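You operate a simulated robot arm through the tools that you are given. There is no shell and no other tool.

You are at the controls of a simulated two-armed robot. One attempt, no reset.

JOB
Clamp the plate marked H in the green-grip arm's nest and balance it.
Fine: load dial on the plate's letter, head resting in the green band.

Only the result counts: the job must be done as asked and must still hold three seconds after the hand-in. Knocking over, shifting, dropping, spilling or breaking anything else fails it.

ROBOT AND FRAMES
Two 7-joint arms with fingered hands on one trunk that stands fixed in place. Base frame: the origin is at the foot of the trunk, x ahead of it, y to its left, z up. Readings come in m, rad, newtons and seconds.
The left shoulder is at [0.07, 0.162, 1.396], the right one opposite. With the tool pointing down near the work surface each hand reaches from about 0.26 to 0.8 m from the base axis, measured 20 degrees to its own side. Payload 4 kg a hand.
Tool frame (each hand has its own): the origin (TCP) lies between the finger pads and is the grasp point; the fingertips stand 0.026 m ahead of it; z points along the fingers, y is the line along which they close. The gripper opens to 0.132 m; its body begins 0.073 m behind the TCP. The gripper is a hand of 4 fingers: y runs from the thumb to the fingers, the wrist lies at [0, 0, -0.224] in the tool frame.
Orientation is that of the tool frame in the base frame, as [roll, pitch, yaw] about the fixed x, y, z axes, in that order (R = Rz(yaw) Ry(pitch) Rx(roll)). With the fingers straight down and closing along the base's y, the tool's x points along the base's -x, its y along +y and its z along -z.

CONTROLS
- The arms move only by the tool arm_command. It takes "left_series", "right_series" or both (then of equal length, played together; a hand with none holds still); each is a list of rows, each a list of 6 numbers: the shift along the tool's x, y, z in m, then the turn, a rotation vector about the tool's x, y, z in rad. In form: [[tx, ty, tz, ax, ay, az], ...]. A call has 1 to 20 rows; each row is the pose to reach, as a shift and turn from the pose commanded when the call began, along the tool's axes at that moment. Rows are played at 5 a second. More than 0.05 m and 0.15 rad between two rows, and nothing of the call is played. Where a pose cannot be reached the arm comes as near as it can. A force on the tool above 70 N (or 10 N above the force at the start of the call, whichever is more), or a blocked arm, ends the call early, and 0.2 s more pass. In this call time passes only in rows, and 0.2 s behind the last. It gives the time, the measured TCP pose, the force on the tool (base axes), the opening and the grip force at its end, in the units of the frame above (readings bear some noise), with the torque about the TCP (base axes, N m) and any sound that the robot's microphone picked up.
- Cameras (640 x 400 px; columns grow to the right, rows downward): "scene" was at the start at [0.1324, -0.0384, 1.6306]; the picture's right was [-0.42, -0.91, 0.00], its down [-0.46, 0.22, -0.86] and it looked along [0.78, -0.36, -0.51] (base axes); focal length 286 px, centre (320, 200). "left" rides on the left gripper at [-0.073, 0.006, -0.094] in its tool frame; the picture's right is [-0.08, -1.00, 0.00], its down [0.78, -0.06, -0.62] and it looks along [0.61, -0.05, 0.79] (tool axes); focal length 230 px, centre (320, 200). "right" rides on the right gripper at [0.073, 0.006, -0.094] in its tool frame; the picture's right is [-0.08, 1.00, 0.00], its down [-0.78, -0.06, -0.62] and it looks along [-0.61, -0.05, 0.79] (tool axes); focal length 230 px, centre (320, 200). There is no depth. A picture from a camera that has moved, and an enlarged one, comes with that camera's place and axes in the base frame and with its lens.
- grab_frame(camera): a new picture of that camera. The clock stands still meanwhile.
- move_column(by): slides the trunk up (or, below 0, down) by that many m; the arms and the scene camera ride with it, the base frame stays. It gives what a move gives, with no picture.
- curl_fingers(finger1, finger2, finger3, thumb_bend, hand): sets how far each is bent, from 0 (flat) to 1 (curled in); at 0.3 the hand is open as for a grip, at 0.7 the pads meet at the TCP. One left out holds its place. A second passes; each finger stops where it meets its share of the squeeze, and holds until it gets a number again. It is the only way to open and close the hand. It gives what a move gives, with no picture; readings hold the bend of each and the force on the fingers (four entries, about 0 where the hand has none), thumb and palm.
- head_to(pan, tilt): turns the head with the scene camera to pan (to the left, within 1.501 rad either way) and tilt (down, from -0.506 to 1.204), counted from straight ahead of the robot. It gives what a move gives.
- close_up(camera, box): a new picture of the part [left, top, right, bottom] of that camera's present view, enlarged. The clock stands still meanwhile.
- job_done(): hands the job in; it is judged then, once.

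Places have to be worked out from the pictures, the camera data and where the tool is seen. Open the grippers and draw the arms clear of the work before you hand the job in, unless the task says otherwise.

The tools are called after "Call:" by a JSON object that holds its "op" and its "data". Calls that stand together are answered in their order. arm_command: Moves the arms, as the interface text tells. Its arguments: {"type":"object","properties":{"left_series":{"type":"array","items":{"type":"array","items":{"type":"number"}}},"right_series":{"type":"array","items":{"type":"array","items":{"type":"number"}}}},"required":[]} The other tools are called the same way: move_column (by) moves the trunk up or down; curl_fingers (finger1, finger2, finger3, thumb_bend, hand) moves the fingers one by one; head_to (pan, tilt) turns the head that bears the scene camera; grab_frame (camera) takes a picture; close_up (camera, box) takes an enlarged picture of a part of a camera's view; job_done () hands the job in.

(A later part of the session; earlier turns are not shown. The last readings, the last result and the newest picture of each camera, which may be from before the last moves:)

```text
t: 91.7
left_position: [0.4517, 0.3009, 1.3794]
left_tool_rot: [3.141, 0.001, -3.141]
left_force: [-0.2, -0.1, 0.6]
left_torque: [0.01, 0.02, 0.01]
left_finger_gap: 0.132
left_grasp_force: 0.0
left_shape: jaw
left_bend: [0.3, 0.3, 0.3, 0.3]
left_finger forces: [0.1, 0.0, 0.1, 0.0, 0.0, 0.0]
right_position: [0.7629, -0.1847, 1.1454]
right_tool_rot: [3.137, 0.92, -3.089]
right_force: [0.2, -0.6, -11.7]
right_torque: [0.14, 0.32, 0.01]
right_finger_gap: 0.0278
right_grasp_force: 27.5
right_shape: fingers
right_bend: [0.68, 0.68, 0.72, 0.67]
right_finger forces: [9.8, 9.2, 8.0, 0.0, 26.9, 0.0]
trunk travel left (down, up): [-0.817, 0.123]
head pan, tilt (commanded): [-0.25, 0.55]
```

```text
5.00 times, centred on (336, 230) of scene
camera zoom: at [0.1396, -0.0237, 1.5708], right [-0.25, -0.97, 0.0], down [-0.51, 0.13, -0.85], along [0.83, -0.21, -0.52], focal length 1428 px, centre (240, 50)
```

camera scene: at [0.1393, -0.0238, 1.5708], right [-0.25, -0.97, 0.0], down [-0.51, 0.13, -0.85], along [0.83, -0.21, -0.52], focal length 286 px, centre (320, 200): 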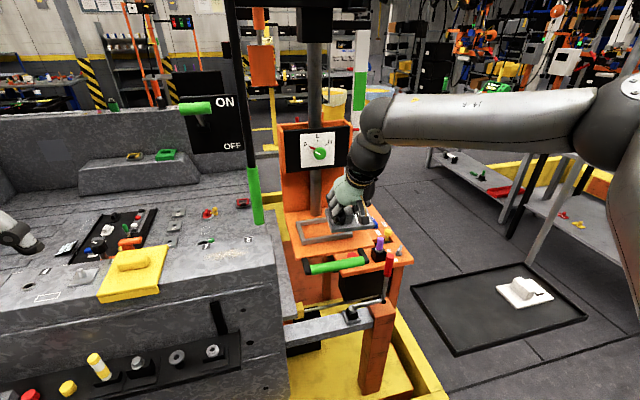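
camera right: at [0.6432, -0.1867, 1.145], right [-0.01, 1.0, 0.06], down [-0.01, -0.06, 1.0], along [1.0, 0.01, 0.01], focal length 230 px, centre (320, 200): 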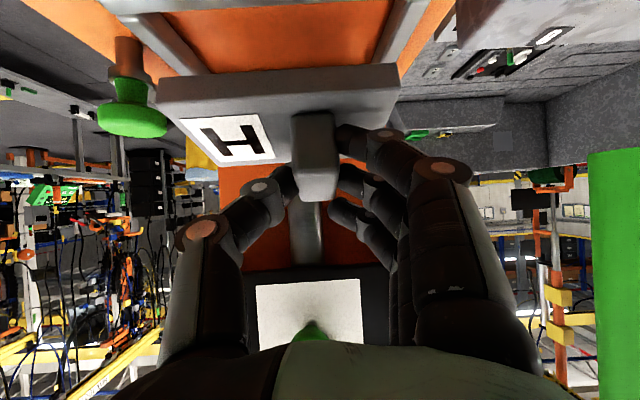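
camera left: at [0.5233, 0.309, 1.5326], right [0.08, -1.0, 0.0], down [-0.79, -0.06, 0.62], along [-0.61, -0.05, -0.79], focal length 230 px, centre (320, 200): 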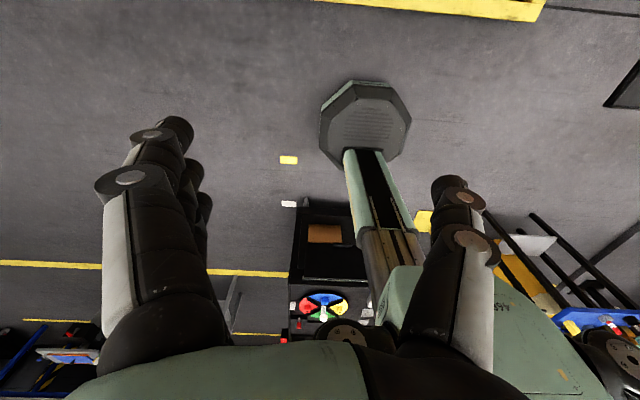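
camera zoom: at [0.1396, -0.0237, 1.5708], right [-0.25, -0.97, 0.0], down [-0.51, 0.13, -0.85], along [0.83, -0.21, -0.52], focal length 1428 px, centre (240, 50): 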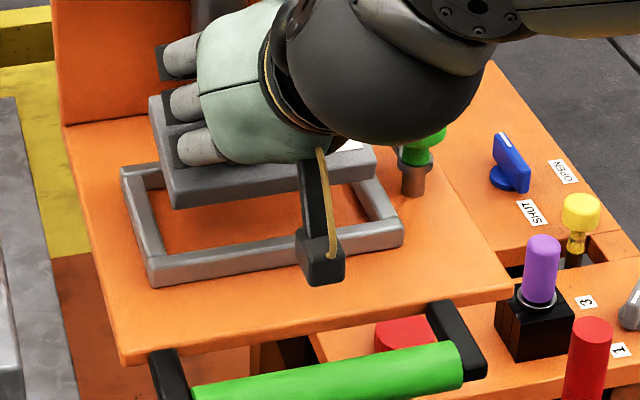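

Excellent – the plate is now over the nest and the pose was reached exactly. I check the alignment with enlarged views.

Call:
{"op": "close_up", "data": {"camera": "right", "box": [80, 0, 480, 250]}}

Call:
{"op": "close_up", "data": {"camera": "scene", "box": [288, 205, 368, 255]}}

```text
1.60 times, centred on (280, 125) of right
camera zoom: at [0.6432, -0.1867, 1.145], right [-0.01, 1.0, 0.06], down [-0.01, -0.06, 1.0], along [1.0, 0.01, 0.01], focal length 368 px, centre (384, 320)
```

zoom: 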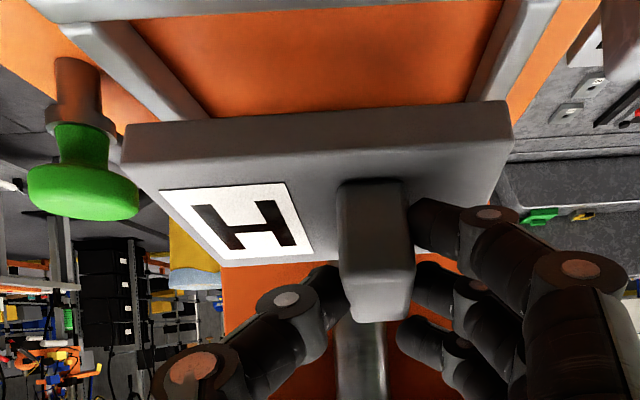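

```text
8.00 times, centred on (328, 230) of scene
camera zoom: at [0.1396, -0.0237, 1.5708], right [-0.25, -0.97, 0.0], down [-0.51, 0.13, -0.85], along [0.83, -0.21, -0.52], focal length 2285 px, centre (256, -40)
```

zoom: 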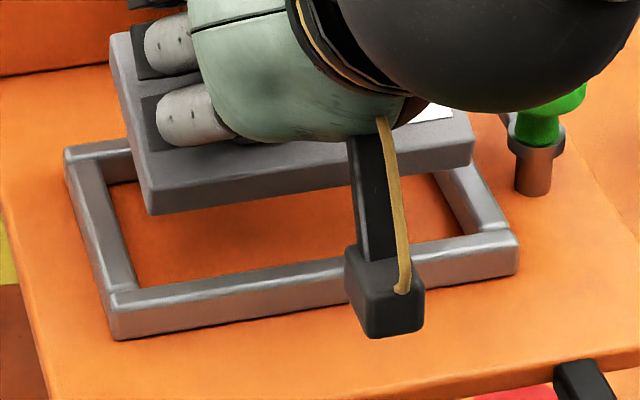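

Alignment looks good: plate y −0.261…−0.144 inside the nest's −0.267…−0.135, and its near-bottom edge ~4 mm behind the near bar. I lower it vertically with the trunk, so the arm pose stays unchanged.

Call:
{"op": "move_column", "data": {"by": -0.035}}

Call:
{"op": "close_up", "data": {"camera": "right", "box": [80, 0, 480, 250]}}

Call:
{"op": "close_up", "data": {"camera": "scene", "box": [288, 195, 368, 245]}}

```text
t: 92.5
left_position: [0.4514, 0.3038, 1.3443]
left_tool_rot: [3.141, 0.002, -3.142]
left_force: [0.8, 0.3, -0.6]
left_torque: [-0.02, -0.01, -0.01]
left_finger_gap: 0.1319
left_grasp_force: 0.1
left_shape: jaw
left_bend: [0.3, 0.3, 0.3, 0.3]
left_finger forces: [0.0, 0.0, 0.0, 0.0, 0.0, 0.0]
right_position: [0.7612, -0.1843, 1.1105]
right_tool_rot: [3.138, 0.921, -3.09]
right_force: [0.5, 0.4, -11.2]
right_torque: [0.14, 0.28, 0.0]
right_finger_gap: 0.028
right_grasp_force: 26.8
right_shape: fingers
right_bend: [0.68, 0.68, 0.72, 0.67]
right_finger forces: [9.7, 9.4, 7.9, 0.0, 26.9, 0.1]
trunk travel left (down, up): [-0.782, 0.158]
head pan, tilt (commanded): [-0.25, 0.55]
```

```text
1.60 times, centred on (280, 125) of right
camera zoom: at [0.6431, -0.1863, 1.1103], right [-0.01, 1.0, 0.06], down [-0.01, -0.06, 1.0], along [1.0, 0.01, 0.01], focal length 368 px, centre (384, 320)
```

zoom: 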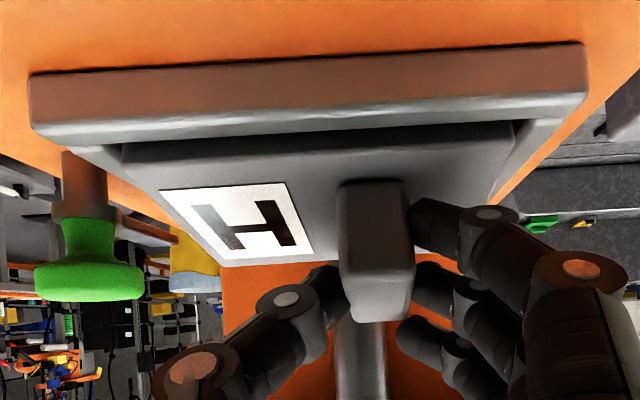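

```text
8.00 times, centred on (328, 220) of scene
camera zoom: at [0.1395, -0.0232, 1.5358], right [-0.25, -0.97, 0.0], down [-0.51, 0.13, -0.85], along [0.83, -0.21, -0.52], focal length 2285 px, centre (256, 40)
```

zoom: 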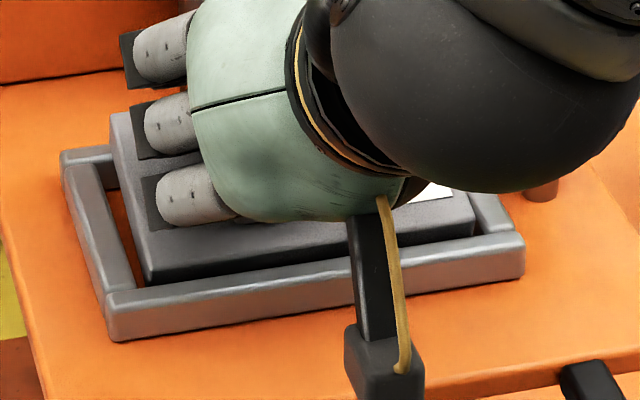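

The near edge is entering the nest just behind the near bar. I lower a further 8 mm and watch the force.

Call:
{"op": "move_column", "data": {"by": -0.008}}

Call:
{"op": "close_up", "data": {"camera": "right", "box": [80, 0, 480, 250]}}

```text
t: 93.1
left_position: [0.4508, 0.3023, 1.3374]
left_tool_rot: [3.141, 0.003, 3.139]
left_force: [0.0, -0.9, 0.1]
left_torque: [-0.02, -0.03, 0.01]
left_finger_gap: 0.132
left_grasp_force: 0.1
left_shape: jaw
left_bend: [0.3, 0.3, 0.3, 0.3]
left_finger forces: [0.0, 0.0, 0.0, 0.0, 0.0, 0.1]
right_position: [0.7614, -0.184, 1.1048]
right_tool_rot: [3.134, 0.924, -3.091]
right_force: [2.0, -0.8, -5.5]
right_torque: [0.24, 0.28, 0.03]
right_finger_gap: 0.0277
right_grasp_force: 28.3
right_shape: fingers
right_bend: [0.69, 0.68, 0.72, 0.67]
right_finger forces: [10.9, 8.6, 8.1, 0.0, 27.8, 0.0]
trunk travel left (down, up): [-0.774, 0.166]
head pan, tilt (commanded): [-0.25, 0.55]
```

```text
1.60 times, centred on (280, 125) of right
camera zoom: at [0.6433, -0.1859, 1.104], right [-0.01, 1.0, 0.07], down [-0.02, -0.07, 1.0], along [1.0, 0.01, 0.02], focal length 368 px, centre (384, 320)
```

zoom: 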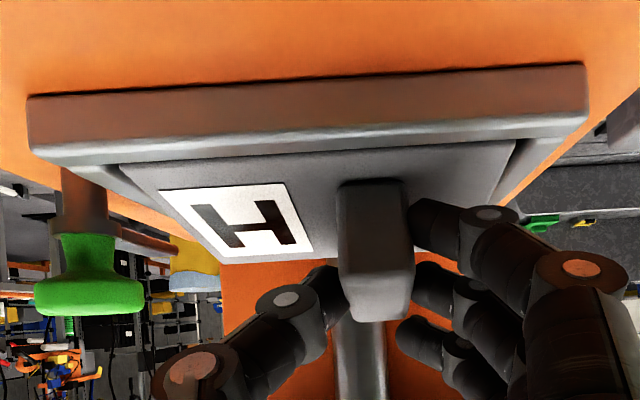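

The near edge touched the nest floor (load halved). I press down another 4 mm to start flattening the plate, then check.

Call:
{"op": "move_column", "data": {"by": -0.005}}

Call:
{"op": "close_up", "data": {"camera": "right", "box": [80, 0, 480, 250]}}

Call:
{"op": "close_up", "data": {"camera": "scene", "box": [288, 190, 368, 240]}}

```text
t: 93.6
left_position: [0.4488, 0.3051, 1.3319]
left_tool_rot: [-3.14, 0.003, 3.14]
left_force: [-0.2, -0.4, 0.1]
left_torque: [0.02, -0.02, 0.02]
left_finger_gap: 0.1319
left_grasp_force: 0.1
left_shape: jaw
left_bend: [0.3, 0.3, 0.3, 0.3]
left_finger forces: [0.0, 0.1, 0.0, 0.1, 0.0, 0.0]
right_position: [0.7614, -0.1835, 1.1042]
right_tool_rot: [3.132, 0.93, -3.094]
right_force: [9.1, -1.5, 12.9]
right_torque: [0.2, -0.12, -0.03]
right_finger_gap: 0.028
right_grasp_force: 28.0
right_shape: fingers
right_bend: [0.7, 0.68, 0.72, 0.67]
right_finger forces: [11.3, 8.2, 7.8, 0.1, 28.7, 0.1]
trunk travel left (down, up): [-0.769, 0.171]
head pan, tilt (commanded): [-0.25, 0.55]
```

```text
1.60 times, centred on (280, 125) of right
camera zoom: at [0.6437, -0.1853, 1.1018], right [-0.01, 1.0, 0.07], down [-0.02, -0.07, 1.0], along [1.0, 0.01, 0.02], focal length 368 px, centre (384, 320)
```

zoom: 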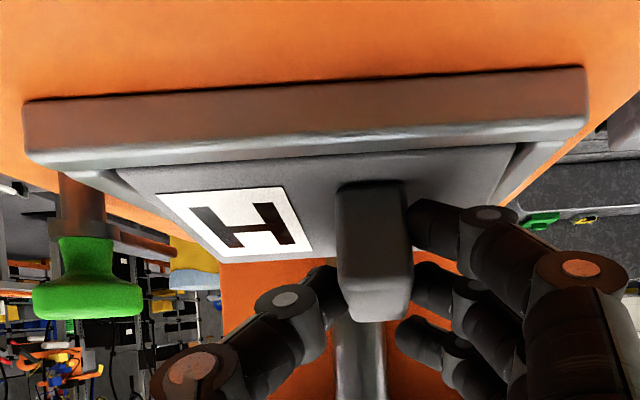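

```text
8.00 times, centred on (328, 215) of scene
camera zoom: at [0.1375, -0.0224, 1.5233], right [-0.25, -0.97, 0.0], down [-0.51, 0.13, -0.85], along [0.83, -0.21, -0.52], focal length 2285 px, centre (256, 80)
```

zoom: 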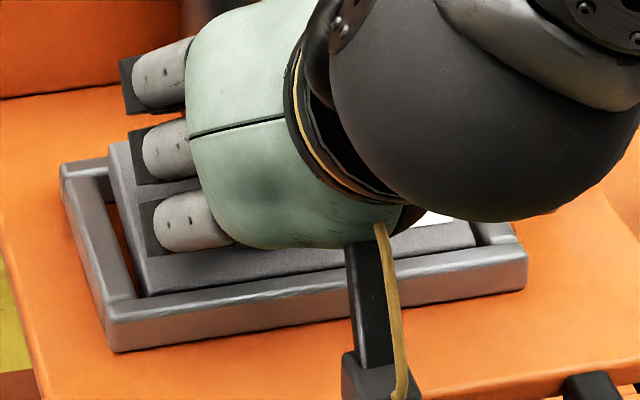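

The near edge is firmly seated behind the near bar. I release by opening the thumb and relaxing the fingers so the far edge settles into the nest.

Call:
{"op": "curl_fingers", "data": {"hand": "right", "finger1": 0.62, "finger2": 0.62, "finger3": 0.62, "thumb_bend": 0.45}}

Call:
{"op": "close_up", "data": {"camera": "right", "box": [80, 0, 480, 250]}}

Call:
{"op": "close_up", "data": {"camera": "scene", "box": [288, 190, 368, 240]}}

```text
t: 94.6
left_position: [0.4506, 0.3038, 1.3307]
left_tool_rot: [3.141, 0.004, 3.141]
left_force: [0.6, -0.4, 0.3]
left_torque: [0.01, -0.02, 0.0]
left_finger_gap: 0.1317
left_grasp_force: 0.0
left_shape: jaw
left_bend: [0.3, 0.3, 0.3, 0.3]
left_finger forces: [0.0, 0.1, 0.0, 0.0, 0.0, 0.0]
right_position: [0.7598, -0.1826, 1.1002]
right_tool_rot: [3.137, 0.921, -3.087]
right_force: [0.1, -0.1, -0.6]
right_torque: [0.03, -0.01, 0.01]
right_finger_gap: 0.0598
right_grasp_force: 0.1
right_shape: fingers
right_bend: [0.62, 0.62, 0.62, 0.45]
right_finger forces: [0.0, 0.1, 0.0, 0.0, 0.1, 0.0]
trunk travel left (down, up): [-0.769, 0.171]
head pan, tilt (commanded): [-0.25, 0.55]
```

```text
1.60 times, centred on (280, 125) of right
camera zoom: at [0.6417, -0.1857, 1.0982], right [-0.01, 1.0, 0.06], down [-0.01, -0.06, 1.0], along [1.0, 0.01, 0.01], focal length 368 px, centre (384, 320)
```

zoom: 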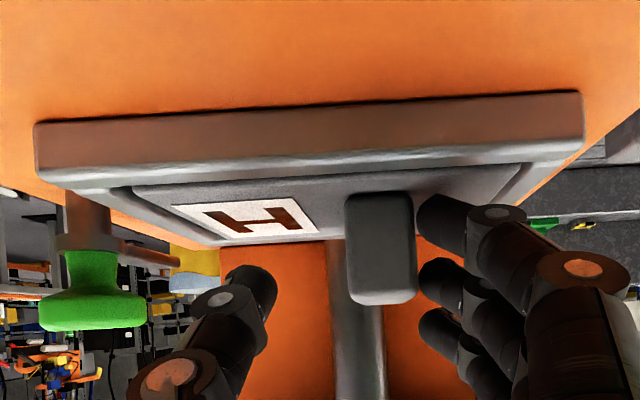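

```text
8.00 times, centred on (328, 215) of scene
camera zoom: at [0.1376, -0.0224, 1.523], right [-0.25, -0.97, 0.0], down [-0.51, 0.13, -0.85], along [0.83, -0.21, -0.52], focal length 2285 px, centre (256, 80)
```

zoom: 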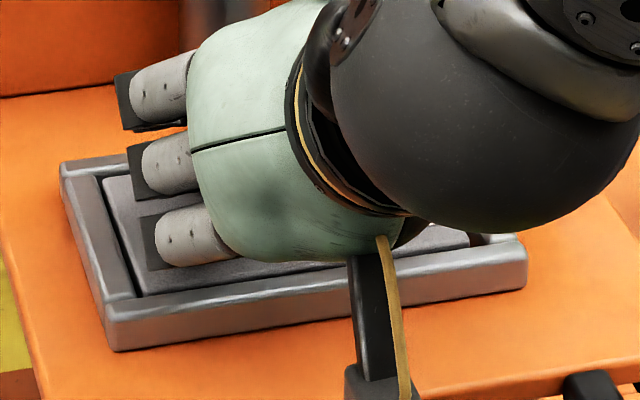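

The plate dropped flat into the nest. I raise the hand straight up with the trunk to clear the handle.

Call:
{"op": "move_column", "data": {"by": 0.07}}

Call:
{"op": "arm_command", "data": {"right_series": [[0.01, -0.02, -0.03, 0, 0, 0], [0.02, -0.045, -0.065, 0, 0, 0], [0.02, -0.07, -0.1, 0, 0, 0]]}}

Call:
{"op": "grab_frame", "data": {"camera": "right"}}

Call:
{"op": "close_up", "data": {"camera": "scene", "box": [280, 200, 376, 260]}}

Call:
{"op": "grab_frame", "data": {"camera": "scene"}}

```text
t: 95.7
left_position: [0.451, 0.3034, 1.4019]
left_tool_rot: [3.141, 0.006, -3.141]
left_force: [-0.4, -0.5, -0.9]
left_torque: [0.01, -0.03, 0.0]
left_finger_gap: 0.1319
left_grasp_force: 0.2
left_shape: jaw
left_bend: [0.3, 0.3, 0.3, 0.3]
left_finger forces: [0.0, 0.0, 0.1, 0.0, 0.0, 0.1]
right_position: [0.7597, -0.1843, 1.1702]
right_tool_rot: [3.138, 0.922, -3.089]
right_force: [0.4, 0.9, 0.8]
right_torque: [0.0, -0.02, -0.01]
right_finger_gap: 0.0592
right_grasp_force: 0.1
right_shape: fingers
right_bend: [0.62, 0.62, 0.62, 0.45]
right_finger forces: [0.0, 0.0, 0.0, 0.0, 0.0, 0.0]
trunk travel left (down, up): [-0.839, 0.101]
head pan, tilt (commanded): [-0.25, 0.55]
```

```text
t: 96.5
left_position: [0.4483, 0.3029, 1.4019]
left_tool_rot: [3.141, 0.005, -3.141]
left_force: [0.4, -0.4, -0.1]
left_torque: [0.0, -0.02, 0.05]
left_finger_gap: 0.1319
left_grasp_force: 0.1
left_shape: jaw
left_bend: [0.3, 0.3, 0.3, 0.3]
left_finger forces: [0.0, 0.1, 0.0, 0.0, 0.0, 0.1]
right_position: [0.6716, -0.2601, 1.2132]
right_tool_rot: [3.137, 0.923, -3.088]
right_force: [-0.8, -1.1, 0.0]
right_torque: [0.03, -0.01, -0.02]
right_finger_gap: 0.0593
right_grasp_force: 0.0
right_shape: fingers
right_bend: [0.62, 0.62, 0.62, 0.45]
right_finger forces: [0.1, 0.0, 0.1, 0.0, 0.0, 0.0]
trunk travel left (down, up): [-0.839, 0.101]
head pan, tilt (commanded): [-0.25, 0.55]
```

```text
taken
camera right: at [0.5522, -0.2613, 1.2124], right [-0.01, 1.0, 0.07], down [-0.01, -0.07, 1.0], along [1.0, 0.01, 0.02], focal length 230 px, centre (320, 200)
```

right: 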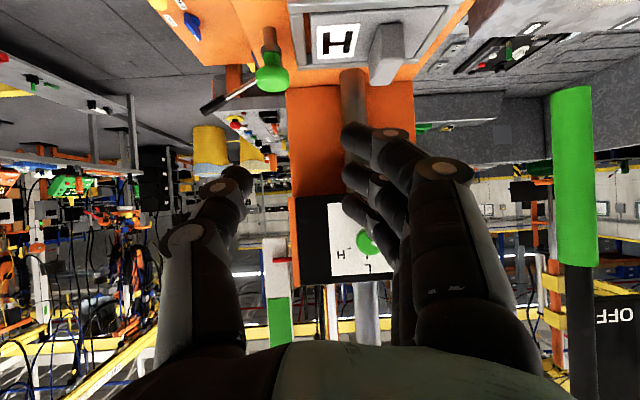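

```text
6.67 times, centred on (328, 230) of scene
camera zoom: at [0.1357, -0.0236, 1.5931], right [-0.25, -0.97, 0.0], down [-0.51, 0.13, -0.85], along [0.83, -0.21, -0.52], focal length 1904 px, centre (267, 0)
```

zoom: 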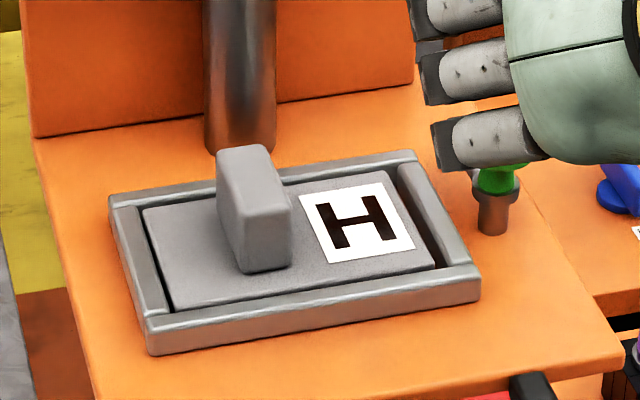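

```text
taken
camera scene: at [0.1357, -0.0236, 1.5931], right [-0.25, -0.97, 0.0], down [-0.51, 0.13, -0.85], along [0.83, -0.21, -0.52], focal length 286 px, centre (320, 200)
```

scene: 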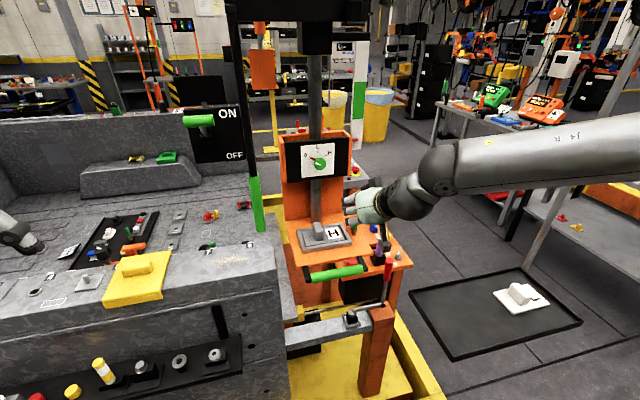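

The H plate sits flat in the nest. Next the clamp: I move the hand aside and look closely at the clamp and at the scale pointer.

Call:
{"op": "arm_command", "data": {"right_series": [[0.0, -0.04, -0.02, 0, 0, 0], [0.0, -0.08, -0.045, 0, 0.1, 0], [0.0, -0.11, -0.07, 0, 0.2, 0], [0.0, -0.14, -0.08, 0, 0.3, 0]]}}

Call:
{"op": "close_up", "data": {"camera": "scene", "box": [330, 205, 378, 235]}}

Call:
{"op": "close_up", "data": {"camera": "scene", "box": [270, 40, 430, 140]}}

Call:
{"op": "close_up", "data": {"camera": "scene", "box": [280, 130, 376, 190]}}

Call:
{"op": "grab_frame", "data": {"camera": "right"}}

```text
t: 97.5
left_position: [0.4498, 0.3026, 1.401]
left_tool_rot: [3.142, 0.005, 3.141]
left_force: [0.3, -0.6, 0.2]
left_torque: [0.01, 0.01, -0.03]
left_finger_gap: 0.1319
left_grasp_force: 0.0
left_shape: jaw
left_bend: [0.3, 0.3, 0.3, 0.3]
left_finger forces: [0.0, 0.0, 0.0, 0.1, 0.0, 0.0]
right_position: [0.6174, -0.4041, 1.2606]
right_tool_rot: [3.136, 0.619, -3.087]
right_force: [-0.7, 0.2, 0.4]
right_torque: [-0.01, -0.05, 0.04]
right_finger_gap: 0.0592
right_grasp_force: 0.0
right_shape: fingers
right_bend: [0.62, 0.62, 0.62, 0.45]
right_finger forces: [0.0, 0.0, 0.0, 0.1, 0.0, 0.0]
trunk travel left (down, up): [-0.839, 0.101]
head pan, tilt (commanded): [-0.25, 0.55]
```

```text
13.33 times, centred on (354, 220) of scene
camera zoom: at [0.1384, -0.0226, 1.5929], right [-0.25, -0.97, 0.0], down [-0.51, 0.13, -0.85], along [0.83, -0.21, -0.52], focal length 3808 px, centre (-133, -67)
```

zoom: 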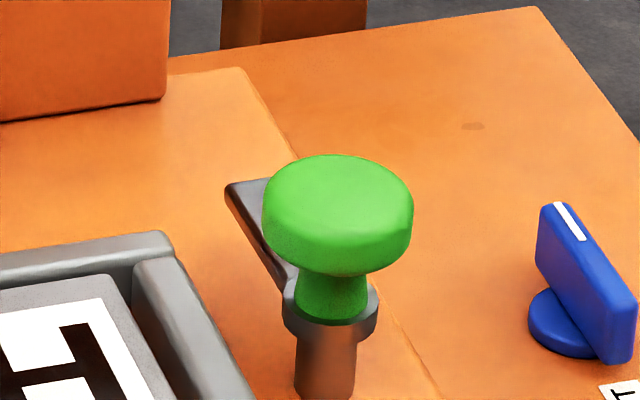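

```text
4.00 times, centred on (350, 90) of scene
camera zoom: at [0.1384, -0.0226, 1.5929], right [-0.25, -0.97, 0.0], down [-0.51, 0.13, -0.85], along [0.83, -0.21, -0.52], focal length 1142 px, centre (200, 640)
```

zoom: 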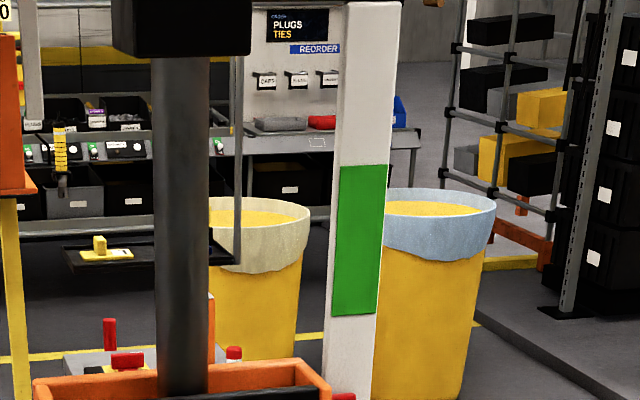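

```text
6.67 times, centred on (328, 160) of scene
camera zoom: at [0.1384, -0.0226, 1.5929], right [-0.25, -0.97, 0.0], down [-0.51, 0.13, -0.85], along [0.83, -0.21, -0.52], focal length 1904 px, centre (267, 467)
```

zoom: 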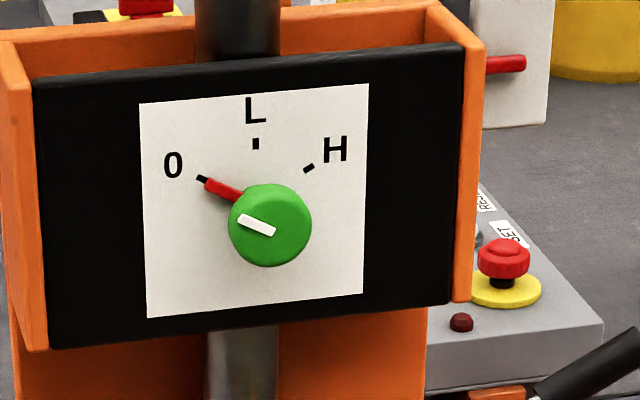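

```text
taken
camera right: at [0.5041, -0.4047, 1.2956], right [0.01, 1.0, 0.05], down [0.28, -0.05, 0.96], along [0.96, 0.01, -0.28], focal length 230 px, centre (320, 200)
```

right: 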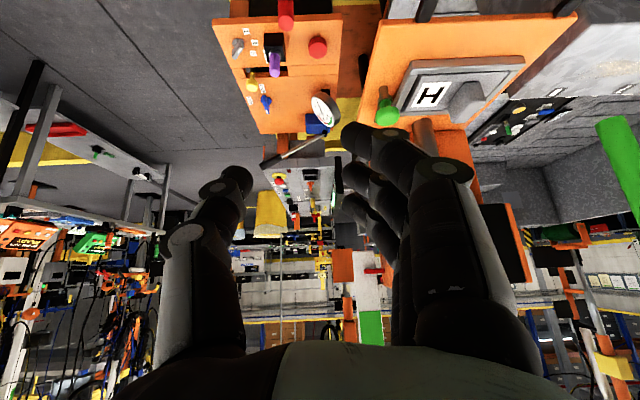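

The dial reads 0 with H about 90–100° clockwise from it; the head pointer sits ~6 cm below the green band. I zoom on the clamp from the hand camera to understand its arm.

Call:
{"op": "close_up", "data": {"camera": "right", "box": [340, 60, 500, 160]}}

Call:
{"op": "close_up", "data": {"camera": "scene", "box": [296, 200, 376, 250]}}

```text
4.00 times, centred on (420, 110) of right
camera zoom: at [0.5041, -0.4047, 1.2956], right [0.01, 1.0, 0.05], down [0.28, -0.05, 0.96], along [0.96, 0.01, -0.28], focal length 920 px, centre (-80, 560)
```

zoom: 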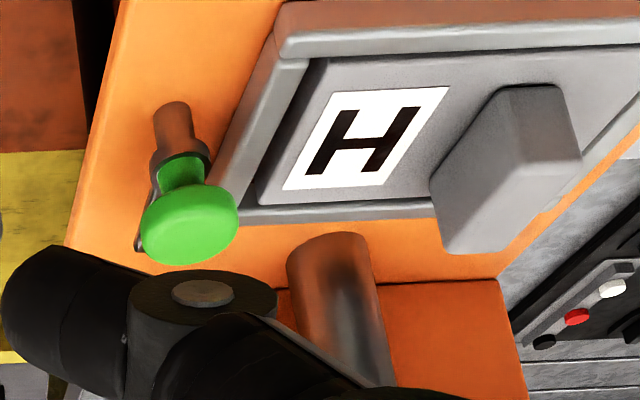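

```text
8.00 times, centred on (336, 225) of scene
camera zoom: at [0.1384, -0.0226, 1.5929], right [-0.25, -0.97, 0.0], down [-0.51, 0.13, -0.85], along [0.83, -0.21, -0.52], focal length 2285 px, centre (192, 0)
```

zoom: 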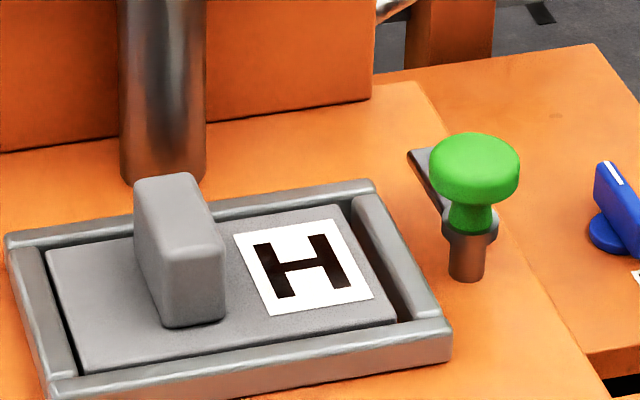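

The clamp arm must swing from pointing back (+x) to over the plate (+y), i.e. counter-clockwise seen from above. I'll pinch the green knob with thumb and middle finger; I curl the outer fingers away and move above the knob with tilt 0.9.

Call:
{"op": "curl_fingers", "data": {"hand": "right", "finger1": 0.95, "finger2": 0.45, "finger3": 0.95, "thumb_bend": 0.45}}

Call:
{"op": "arm_command", "data": {"right_series": [[-0.0129, 0.0158, 0.0278, 0.0063, -0.0468, 0.0066], [-0.0258, 0.0315, 0.0556, 0.0125, -0.0937, 0.0132], [-0.0387, 0.0473, 0.0834, 0.0188, -0.1405, 0.0198], [-0.0515, 0.0631, 0.1113, 0.0251, -0.1873, 0.0264], [-0.0644, 0.0788, 0.1391, 0.0313, -0.2342, 0.033], [-0.0773, 0.0946, 0.1669, 0.0376, -0.281, 0.0396], [-0.0773, 0.0946, 0.1669, 0.0376, -0.281, 0.0396]]}}

Call:
{"op": "grab_frame", "data": {"camera": "right"}}

Call:
{"op": "close_up", "data": {"camera": "scene", "box": [288, 190, 384, 250]}}

```text
t: 98.5
left_position: [0.4492, 0.3041, 1.4011]
left_tool_rot: [3.142, 0.004, -3.142]
left_force: [-0.2, 0.3, 0.5]
left_torque: [0.01, 0.01, -0.02]
left_finger_gap: 0.1321
left_grasp_force: 0.0
left_shape: jaw
left_bend: [0.3, 0.3, 0.3, 0.3]
left_finger forces: [0.0, 0.1, 0.0, 0.0, 0.0, 0.1]
right_position: [0.6169, -0.4035, 1.2625]
right_tool_rot: [3.138, 0.621, -3.087]
right_force: [0.5, -0.1, 0.1]
right_torque: [-0.01, -0.01, 0.0]
right_finger_gap: 0.0434
right_grasp_force: 0.1
right_shape: fingers
right_bend: [0.95, 0.45, 0.95, 0.45]
right_finger forces: [0.0, 0.0, 0.0, 0.0, 0.0, 0.0]
trunk travel left (down, up): [-0.839, 0.101]
head pan, tilt (commanded): [-0.25, 0.55]
```

```text
t: 100.1
left_position: [0.4491, 0.3036, 1.4022]
left_tool_rot: [-3.141, 0.003, 3.141]
left_force: [-0.7, 0.8, -0.1]
left_torque: [-0.02, -0.04, -0.01]
left_finger_gap: 0.1319
left_grasp_force: 0.0
left_shape: jaw
left_bend: [0.3, 0.3, 0.3, 0.3]
left_finger forces: [0.1, 0.1, 0.0, 0.0, 0.1, 0.0]
right_position: [0.7709, -0.2993, 1.1729]
right_tool_rot: [3.136, 0.905, 3.138]
right_force: [-0.6, -0.4, 0.1]
right_torque: [0.0, -0.03, 0.01]
right_finger_gap: 0.0435
right_grasp_force: 0.1
right_shape: fingers
right_bend: [0.95, 0.45, 0.95, 0.45]
right_finger forces: [0.0, 0.0, 0.0, 0.0, 0.1, 0.0]
trunk travel left (down, up): [-0.839, 0.101]
head pan, tilt (commanded): [-0.25, 0.55]
```

```text
taken
camera right: at [0.6529, -0.2948, 1.1733], right [0.05, 1.0, 0.06], down [0.0, -0.06, 1.0], along [1.0, -0.05, 0.0], focal length 230 px, centre (320, 200)
```

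right: 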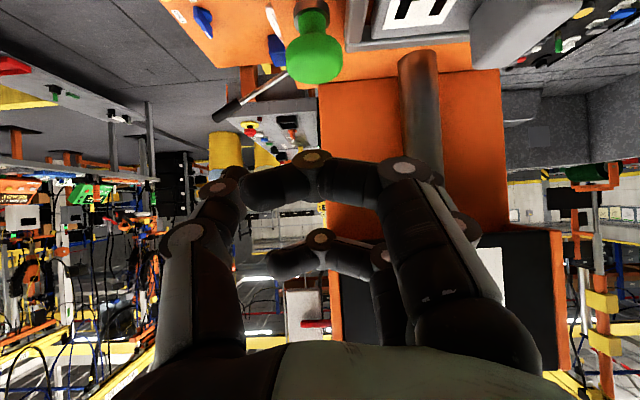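

```text
6.67 times, centred on (336, 220) of scene
camera zoom: at [0.137, -0.023, 1.5931], right [-0.25, -0.97, 0.0], down [-0.51, 0.13, -0.85], along [0.83, -0.21, -0.52], focal length 1904 px, centre (213, 67)
```

zoom: 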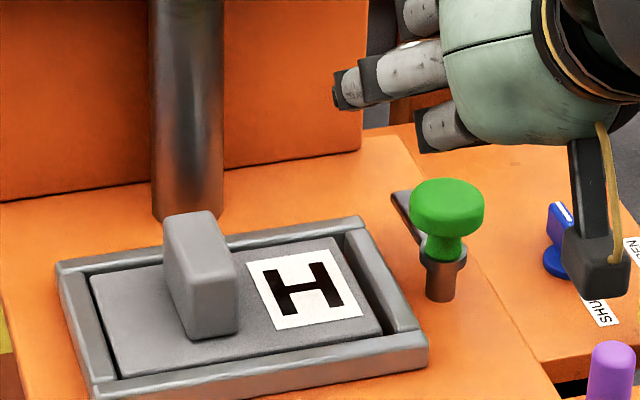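

Curled fingers stay in front of the knob; the knob's centre comes out at ≈ [0.793, −0.300, 1.087]. I descend toward it in stages.

Call:
{"op": "arm_command", "data": {"right_series": [[0.0184, 0, 0.0147, 0, 0, 0], [0.0368, 0, 0.0295, 0, 0, 0], [0.042, -0.0005, 0.0337, 0, 0, 0]]}}

Call:
{"op": "grab_frame", "data": {"camera": "right"}}

Call:
{"op": "close_up", "data": {"camera": "scene", "box": [304, 195, 384, 245]}}

```text
t: 100.9
left_position: [0.45, 0.3036, 1.4028]
left_tool_rot: [-3.14, 0.005, 3.141]
left_force: [0.0, 0.2, 0.3]
left_torque: [0.02, 0.02, -0.02]
left_finger_gap: 0.132
left_grasp_force: 0.0
left_shape: jaw
left_bend: [0.3, 0.3, 0.3, 0.3]
left_finger forces: [0.0, 0.0, 0.1, 0.0, 0.0, 0.1]
right_position: [0.7711, -0.3005, 1.1178]
right_tool_rot: [3.136, 0.902, 3.139]
right_force: [-0.3, 0.1, -0.6]
right_torque: [0.0, 0.01, 0.03]
right_finger_gap: 0.0434
right_grasp_force: 0.1
right_shape: fingers
right_bend: [0.95, 0.45, 0.95, 0.45]
right_finger forces: [0.1, 0.0, 0.1, 0.1, 0.0, 0.1]
trunk travel left (down, up): [-0.839, 0.101]
head pan, tilt (commanded): [-0.25, 0.55]
```

```text
taken
camera right: at [0.6532, -0.2954, 1.1188], right [0.05, 1.0, 0.06], down [0.0, -0.06, 1.0], along [1.0, -0.05, 0.0], focal length 230 px, centre (320, 200)
```

right: 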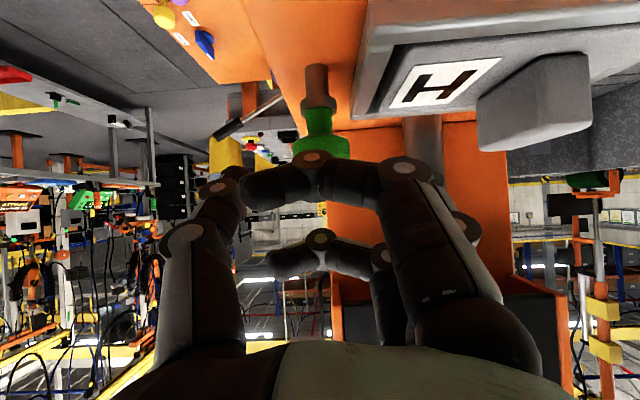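

```text
8.00 times, centred on (344, 220) of scene
camera zoom: at [0.1371, -0.0226, 1.5931], right [-0.25, -0.97, 0.0], down [-0.51, 0.13, -0.85], along [0.83, -0.21, -0.52], focal length 2285 px, centre (128, 40)
```

zoom: 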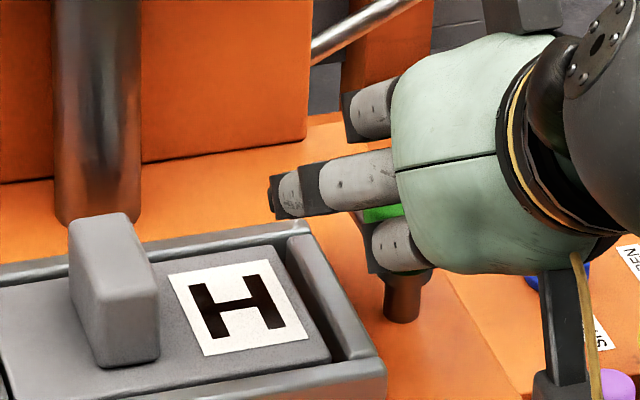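

Clearances look fine. I go down the last 12 mm and pinch the knob with thumb and middle finger.

Call:
{"op": "arm_command", "data": {"right_series": [[0.0047, 0, 0.0037, 0, 0, 0], [0.0098, 0.0005, 0.0079, 0, 0, 0]]}}

Call:
{"op": "curl_fingers", "data": {"hand": "right", "finger2": 0.75, "thumb_bend": 0.75}}

Call:
{"op": "grab_frame", "data": {"camera": "right"}}

Call:
{"op": "close_up", "data": {"camera": "scene", "box": [304, 195, 384, 245]}}

```text
t: 101.5
left_position: [0.4501, 0.304, 1.4017]
left_tool_rot: [-3.141, 0.006, -3.141]
left_force: [-0.2, 0.3, 0.4]
left_torque: [-0.05, 0.01, 0.0]
left_finger_gap: 0.1318
left_grasp_force: 0.1
left_shape: jaw
left_bend: [0.3, 0.3, 0.3, 0.3]
left_finger forces: [0.1, 0.0, 0.0, 0.1, 0.1, 0.0]
right_position: [0.7727, -0.2989, 1.1047]
right_tool_rot: [3.136, 0.901, 3.14]
right_force: [-0.1, 0.1, -0.4]
right_torque: [0.02, -0.05, 0.01]
right_finger_gap: 0.0435
right_grasp_force: 0.0
right_shape: fingers
right_bend: [0.95, 0.45, 0.95, 0.45]
right_finger forces: [0.0, 0.0, 0.1, 0.0, 0.1, 0.0]
trunk travel left (down, up): [-0.839, 0.101]
head pan, tilt (commanded): [-0.25, 0.55]
```

```text
t: 102.5
left_position: [0.4497, 0.3024, 1.4016]
left_tool_rot: [3.141, 0.003, 3.139]
left_force: [-0.1, 0.3, 0.0]
left_torque: [0.01, 0.0, 0.0]
left_finger_gap: 0.1318
left_grasp_force: 0.0
left_shape: jaw
left_bend: [0.3, 0.3, 0.3, 0.3]
left_finger forces: [0.1, 0.1, 0.0, 0.0, 0.0, 0.0]
right_position: [0.7729, -0.3007, 1.1045]
right_tool_rot: [3.136, 0.904, 3.137]
right_force: [2.5, -4.9, 1.3]
right_torque: [0.01, -0.02, -0.06]
right_finger_gap: 0.032
right_grasp_force: 11.5
right_shape: fingers
right_bend: [0.95, 0.61, 0.95, 0.67]
right_finger forces: [0.0, 10.0, 0.0, 0.0, 13.1, 0.1]
trunk travel left (down, up): [-0.839, 0.101]
head pan, tilt (commanded): [-0.25, 0.55]
```

```text
taken
camera right: at [0.654, -0.2962, 1.1055], right [0.05, 1.0, 0.06], down [0.0, -0.06, 1.0], along [1.0, -0.05, -0.01], focal length 230 px, centre (320, 200)
```

right: 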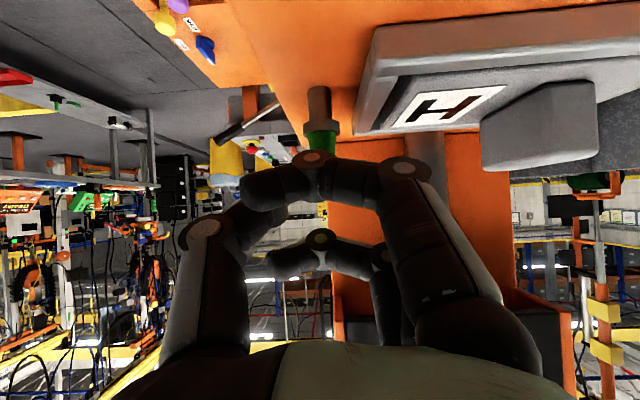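

```text
8.00 times, centred on (344, 220) of scene
camera zoom: at [0.1383, -0.024, 1.5929], right [-0.25, -0.97, 0.0], down [-0.51, 0.13, -0.85], along [0.83, -0.21, -0.52], focal length 2285 px, centre (128, 40)
```

zoom: 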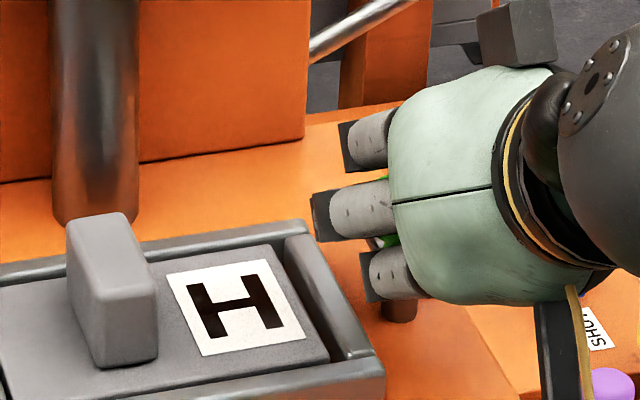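

The knob is pinched (f2 10 N, thumb 13 N, gap 32 mm). I turn it counter-clockwise (seen from above) by rotating the hand 0.84 rad about the vertical axis through the knob.

Call:
{"op": "arm_command", "data": {"right_series": [[-0.0001, -0.0029, 0.0002, -0.11, 0, -0.0866], [-0.0005, -0.0057, 0.0006, -0.22, 0, -0.1733], [-0.0011, -0.0084, 0.0014, -0.33, 0, -0.2599], [-0.0019, -0.0109, 0.0025, -0.4399, 0, -0.3465], [-0.003, -0.0132, 0.0038, -0.5499, 0, -0.4332], [-0.0042, -0.0153, 0.0054, -0.6599, 0, -0.5198]]}}

Call:
{"op": "grab_frame", "data": {"camera": "right"}}

Call:
{"op": "close_up", "data": {"camera": "scene", "box": [304, 195, 384, 245]}}

```text
t: 103.9
left_position: [0.4471, 0.3019, 1.4025]
left_tool_rot: [3.14, 0.005, -3.141]
left_force: [-1.5, 0.7, -0.4]
left_torque: [0.02, 0.01, 0.01]
left_finger_gap: 0.1319
left_grasp_force: 0.0
left_shape: jaw
left_bend: [0.3, 0.3, 0.3, 0.3]
left_finger forces: [0.1, 0.0, 0.0, 0.0, 0.0, 0.0]
right_position: [0.7517, -0.3421, 1.1131]
right_tool_rot: [3.137, 0.907, -2.372]
right_force: [-0.2, -0.4, -0.9]
right_torque: [0.0, 0.0, 0.02]
right_finger_gap: 0.0305
right_grasp_force: 0.1
right_shape: fingers
right_bend: [0.95, 0.69, 0.95, 0.74]
right_finger forces: [0.0, 0.0, 0.0, 0.0, 0.0, 0.0]
right hand out of reach, approached as far as the arm can: row 6
trunk travel left (down, up): [-0.839, 0.101]
head pan, tilt (commanded): [-0.25, 0.55]
```

```text
taken
camera right: at [0.6632, -0.4219, 1.1134], right [-0.66, 0.75, 0.06], down [0.04, -0.05, 1.0], along [0.75, 0.66, 0.0], focal length 230 px, centre (320, 200)
```

right: 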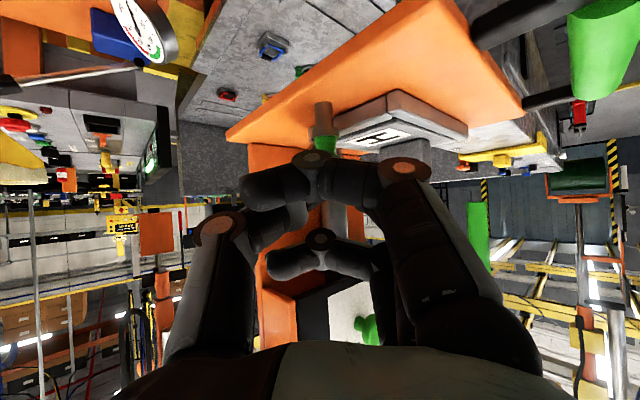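

```text
8.00 times, centred on (344, 220) of scene
camera zoom: at [0.1347, -0.025, 1.5933], right [-0.25, -0.97, 0.0], down [-0.5, 0.13, -0.85], along [0.83, -0.21, -0.52], focal length 2285 px, centre (128, 40)
```

zoom: 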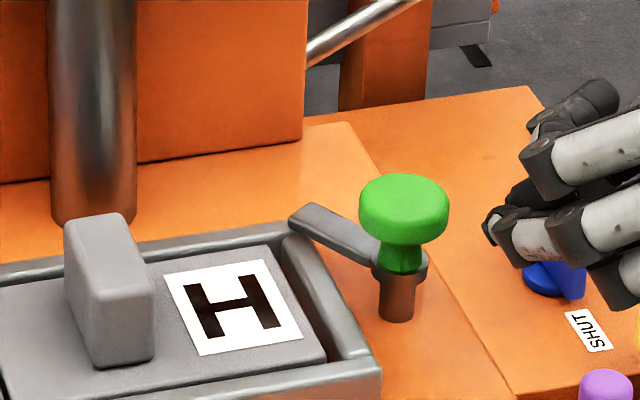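

The knob turned: the arm now points about 49° toward the plate before the hand reached its limit and slipped off. I open, rise, rotate back to yaw 0 and regrip for the second stroke.

Call:
{"op": "curl_fingers", "data": {"hand": "right", "finger2": 0.45, "thumb_bend": 0.45}}

Call:
{"op": "arm_command", "data": {"right_series": [[-0.0236, 0, -0.0185, 0, 0, 0], [-0.0433, 0, -0.0339, 0, 0, 0], [-0.0479, 0.0026, -0.0281, 0.1011, 0, 0.0791], [-0.0524, 0.0051, -0.0222, 0.2022, 0, 0.1581], [-0.057, 0.0077, -0.0164, 0.3033, 0, 0.2372], [-0.0616, 0.0103, -0.0105, 0.4043, 0, 0.3163], [-0.0661, 0.0128, -0.0047, 0.5054, 0, 0.3953], [-0.0707, 0.0154, 0.0012, 0.6065, 0, 0.4744], [-0.0707, 0.0154, 0.0012, 0.6065, 0, 0.4744]]}}

Call:
{"op": "grab_frame", "data": {"camera": "right"}}

Call:
{"op": "close_up", "data": {"camera": "scene", "box": [304, 195, 384, 245]}}

```text
t: 104.9
left_position: [0.4509, 0.3033, 1.403]
left_tool_rot: [-3.14, 0.003, -3.141]
left_force: [-0.1, 0.0, -0.2]
left_torque: [-0.01, 0.01, 0.0]
left_finger_gap: 0.1319
left_grasp_force: 0.0
left_shape: jaw
left_bend: [0.3, 0.3, 0.3, 0.3]
left_finger forces: [0.0, 0.0, 0.0, 0.0, 0.0, 0.0]
right_position: [0.7542, -0.3405, 1.1119]
right_tool_rot: [3.136, 0.905, -2.375]
right_force: [-0.4, 0.0, 0.5]
right_torque: [0.01, -0.01, 0.03]
right_finger_gap: 0.0435
right_grasp_force: 0.0
right_shape: fingers
right_bend: [0.95, 0.45, 0.95, 0.45]
right_finger forces: [0.1, 0.1, 0.1, 0.1, 0.0, 0.0]
trunk travel left (down, up): [-0.839, 0.101]
head pan, tilt (commanded): [-0.25, 0.55]
```

```text
t: 106.9
left_position: [0.4505, 0.3025, 1.4026]
left_tool_rot: [-3.141, 0.004, 3.14]
left_force: [-0.2, -0.2, -0.1]
left_torque: [0.05, 0.01, 0.0]
left_finger_gap: 0.1319
left_grasp_force: 0.1
left_shape: jaw
left_bend: [0.3, 0.3, 0.3, 0.3]
left_finger forces: [0.1, 0.1, 0.0, 0.0, 0.1, 0.0]
right_position: [0.7753, -0.2979, 1.1668]
right_tool_rot: [3.139, 0.905, 3.14]
right_force: [-0.4, 1.0, -0.2]
right_torque: [-0.02, -0.01, 0.02]
right_finger_gap: 0.0435
right_grasp_force: 0.2
right_shape: fingers
right_bend: [0.95, 0.45, 0.95, 0.45]
right_finger forces: [0.0, 0.0, 0.0, 0.0, 0.0, 0.1]
trunk travel left (down, up): [-0.839, 0.101]
head pan, tilt (commanded): [-0.25, 0.55]
```

```text
taken
camera right: at [0.6569, -0.2939, 1.1686], right [0.05, 1.0, 0.06], down [0.0, -0.06, 1.0], along [1.0, -0.05, 0.0], focal length 230 px, centre (320, 200)
```

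right: 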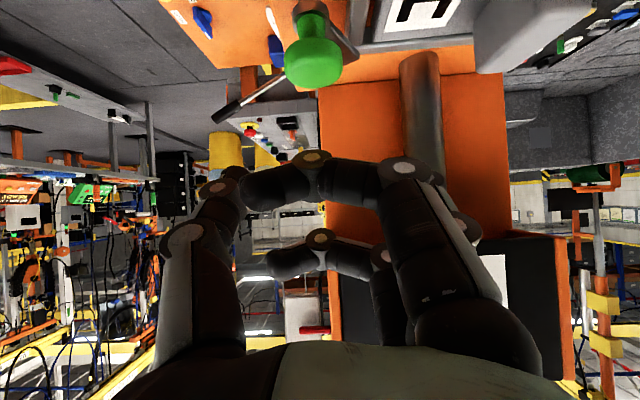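

```text
8.00 times, centred on (344, 220) of scene
camera zoom: at [0.1377, -0.0231, 1.593], right [-0.25, -0.97, 0.0], down [-0.51, 0.13, -0.85], along [0.83, -0.21, -0.52], focal length 2285 px, centre (128, 40)
```

zoom: 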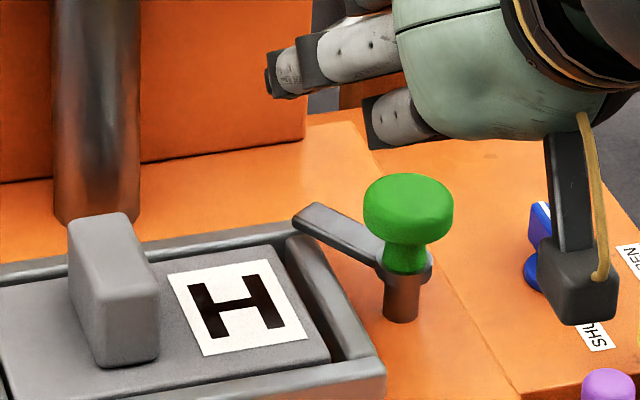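

Positioned above the knob again. I descend and re-pinch.

Call:
{"op": "arm_command", "data": {"right_series": [[0.0168, -0.0007, 0.0121, 0, 0, 0], [0.0335, -0.0013, 0.0243, 0, 0, 0], [0.0443, -0.0018, 0.032, 0, 0, 0], [0.0503, -0.002, 0.0364, 0, 0, 0]]}}

Call:
{"op": "curl_fingers", "data": {"hand": "right", "finger2": 0.78, "thumb_bend": 0.78}}

Call:
{"op": "close_up", "data": {"camera": "scene", "box": [304, 195, 384, 245]}}

```text
t: 107.9
left_position: [0.4507, 0.3041, 1.4008]
left_tool_rot: [-3.141, 0.005, 3.14]
left_force: [-0.1, -0.2, 0.9]
left_torque: [-0.01, 0.0, -0.01]
left_finger_gap: 0.1319
left_grasp_force: 0.0
left_shape: jaw
left_bend: [0.3, 0.3, 0.3, 0.3]
left_finger forces: [0.0, 0.0, 0.0, 0.0, 0.0, 0.0]
right_position: [0.7728, -0.3003, 1.1059]
right_tool_rot: [3.14, 0.905, -3.14]
right_force: [0.7, 0.1, -0.4]
right_torque: [-0.02, -0.04, 0.03]
right_finger_gap: 0.0434
right_grasp_force: 0.1
right_shape: fingers
right_bend: [0.95, 0.45, 0.95, 0.45]
right_finger forces: [0.1, 0.1, 0.0, 0.1, 0.0, 0.0]
trunk travel left (down, up): [-0.839, 0.101]
head pan, tilt (commanded): [-0.25, 0.55]
```

```text
t: 108.9
left_position: [0.4516, 0.3013, 1.4024]
left_tool_rot: [-3.141, 0.002, 3.141]
left_force: [0.0, -0.3, 0.3]
left_torque: [-0.02, 0.02, -0.02]
left_finger_gap: 0.132
left_grasp_force: 0.1
left_shape: jaw
left_bend: [0.3, 0.3, 0.3, 0.3]
left_finger forces: [0.0, 0.0, 0.0, 0.0, 0.1, 0.0]
right_position: [0.7741, -0.304, 1.1037]
right_tool_rot: [3.14, 0.905, 3.14]
right_force: [4.5, -6.9, -0.2]
right_torque: [0.05, -0.05, -0.13]
right_finger_gap: 0.0317
right_grasp_force: 12.6
right_shape: fingers
right_bend: [0.95, 0.6, 0.95, 0.68]
right_finger forces: [0.0, 10.2, 0.0, 0.0, 15.6, 0.0]
trunk travel left (down, up): [-0.839, 0.101]
head pan, tilt (commanded): [-0.25, 0.55]
```

```text
8.00 times, centred on (344, 220) of scene
camera zoom: at [0.1389, -0.0247, 1.5929], right [-0.25, -0.97, 0.0], down [-0.51, 0.13, -0.85], along [0.83, -0.21, -0.52], focal length 2285 px, centre (128, 40)
```

zoom: 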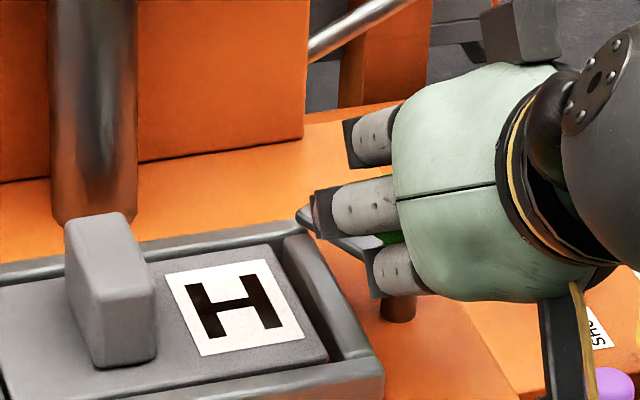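

Pinched again. Second stroke: rotate 0.70 rad.

Call:
{"op": "arm_command", "data": {"right_series": [[-0.0001, -0.0029, 0.0002, -0.11, 0, -0.0866], [-0.0005, -0.0057, 0.0006, -0.22, 0, -0.1733], [-0.0011, -0.0084, 0.0014, -0.33, 0, -0.2599], [-0.0019, -0.0109, 0.0025, -0.4399, 0, -0.3465], [-0.0028, -0.0128, 0.0035, -0.534, 0, -0.421]]}}

Call:
{"op": "grab_frame", "data": {"camera": "right"}}

Call:
{"op": "close_up", "data": {"camera": "scene", "box": [304, 195, 384, 245]}}

```text
t: 110.1
left_position: [0.4531, 0.3044, 1.3997]
left_tool_rot: [-3.139, 0.002, -3.141]
left_force: [1.9, 0.5, -0.4]
left_torque: [-0.04, 0.01, 0.03]
left_finger_gap: 0.1317
left_grasp_force: 0.0
left_shape: jaw
left_bend: [0.3, 0.3, 0.3, 0.3]
left_finger forces: [0.1, 0.0, 0.0, 0.1, 0.0, 0.0]
right_position: [0.7808, -0.3123, 1.1039]
right_tool_rot: [-3.14, 0.902, -2.456]
right_force: [8.6, -4.9, 2.2]
right_torque: [0.1, -0.06, -0.21]
right_finger_gap: 0.0312
right_grasp_force: 13.7
right_shape: fingers
right_bend: [0.95, 0.59, 0.95, 0.68]
right_finger forces: [0.0, 9.6, 0.1, 0.0, 17.8, 0.1]
trunk travel left (down, up): [-0.839, 0.101]
head pan, tilt (commanded): [-0.25, 0.55]
```

```text
taken
camera right: at [0.6848, -0.3843, 1.1059], right [-0.59, 0.8, 0.06], down [0.04, -0.04, 1.0], along [0.81, 0.59, -0.01], focal length 230 px, centre (320, 200)
```

right: 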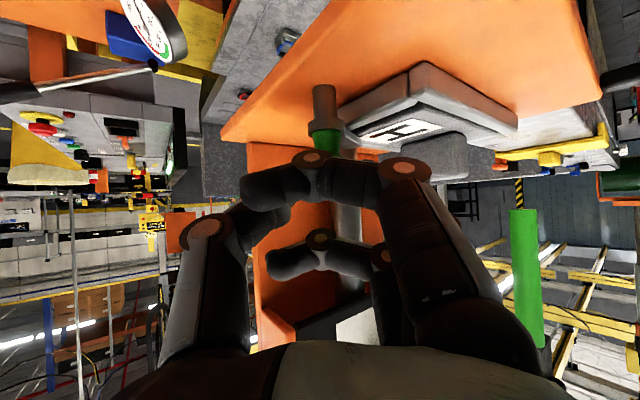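

```text
8.00 times, centred on (344, 220) of scene
camera zoom: at [0.1411, -0.0212, 1.5928], right [-0.25, -0.97, 0.0], down [-0.51, 0.13, -0.85], along [0.82, -0.21, -0.52], focal length 2285 px, centre (128, 40)
```

zoom: 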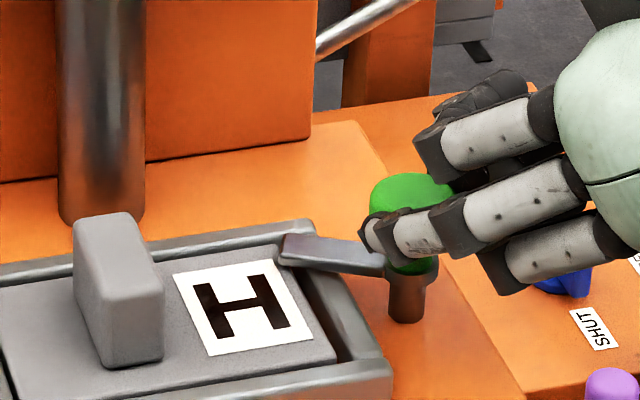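

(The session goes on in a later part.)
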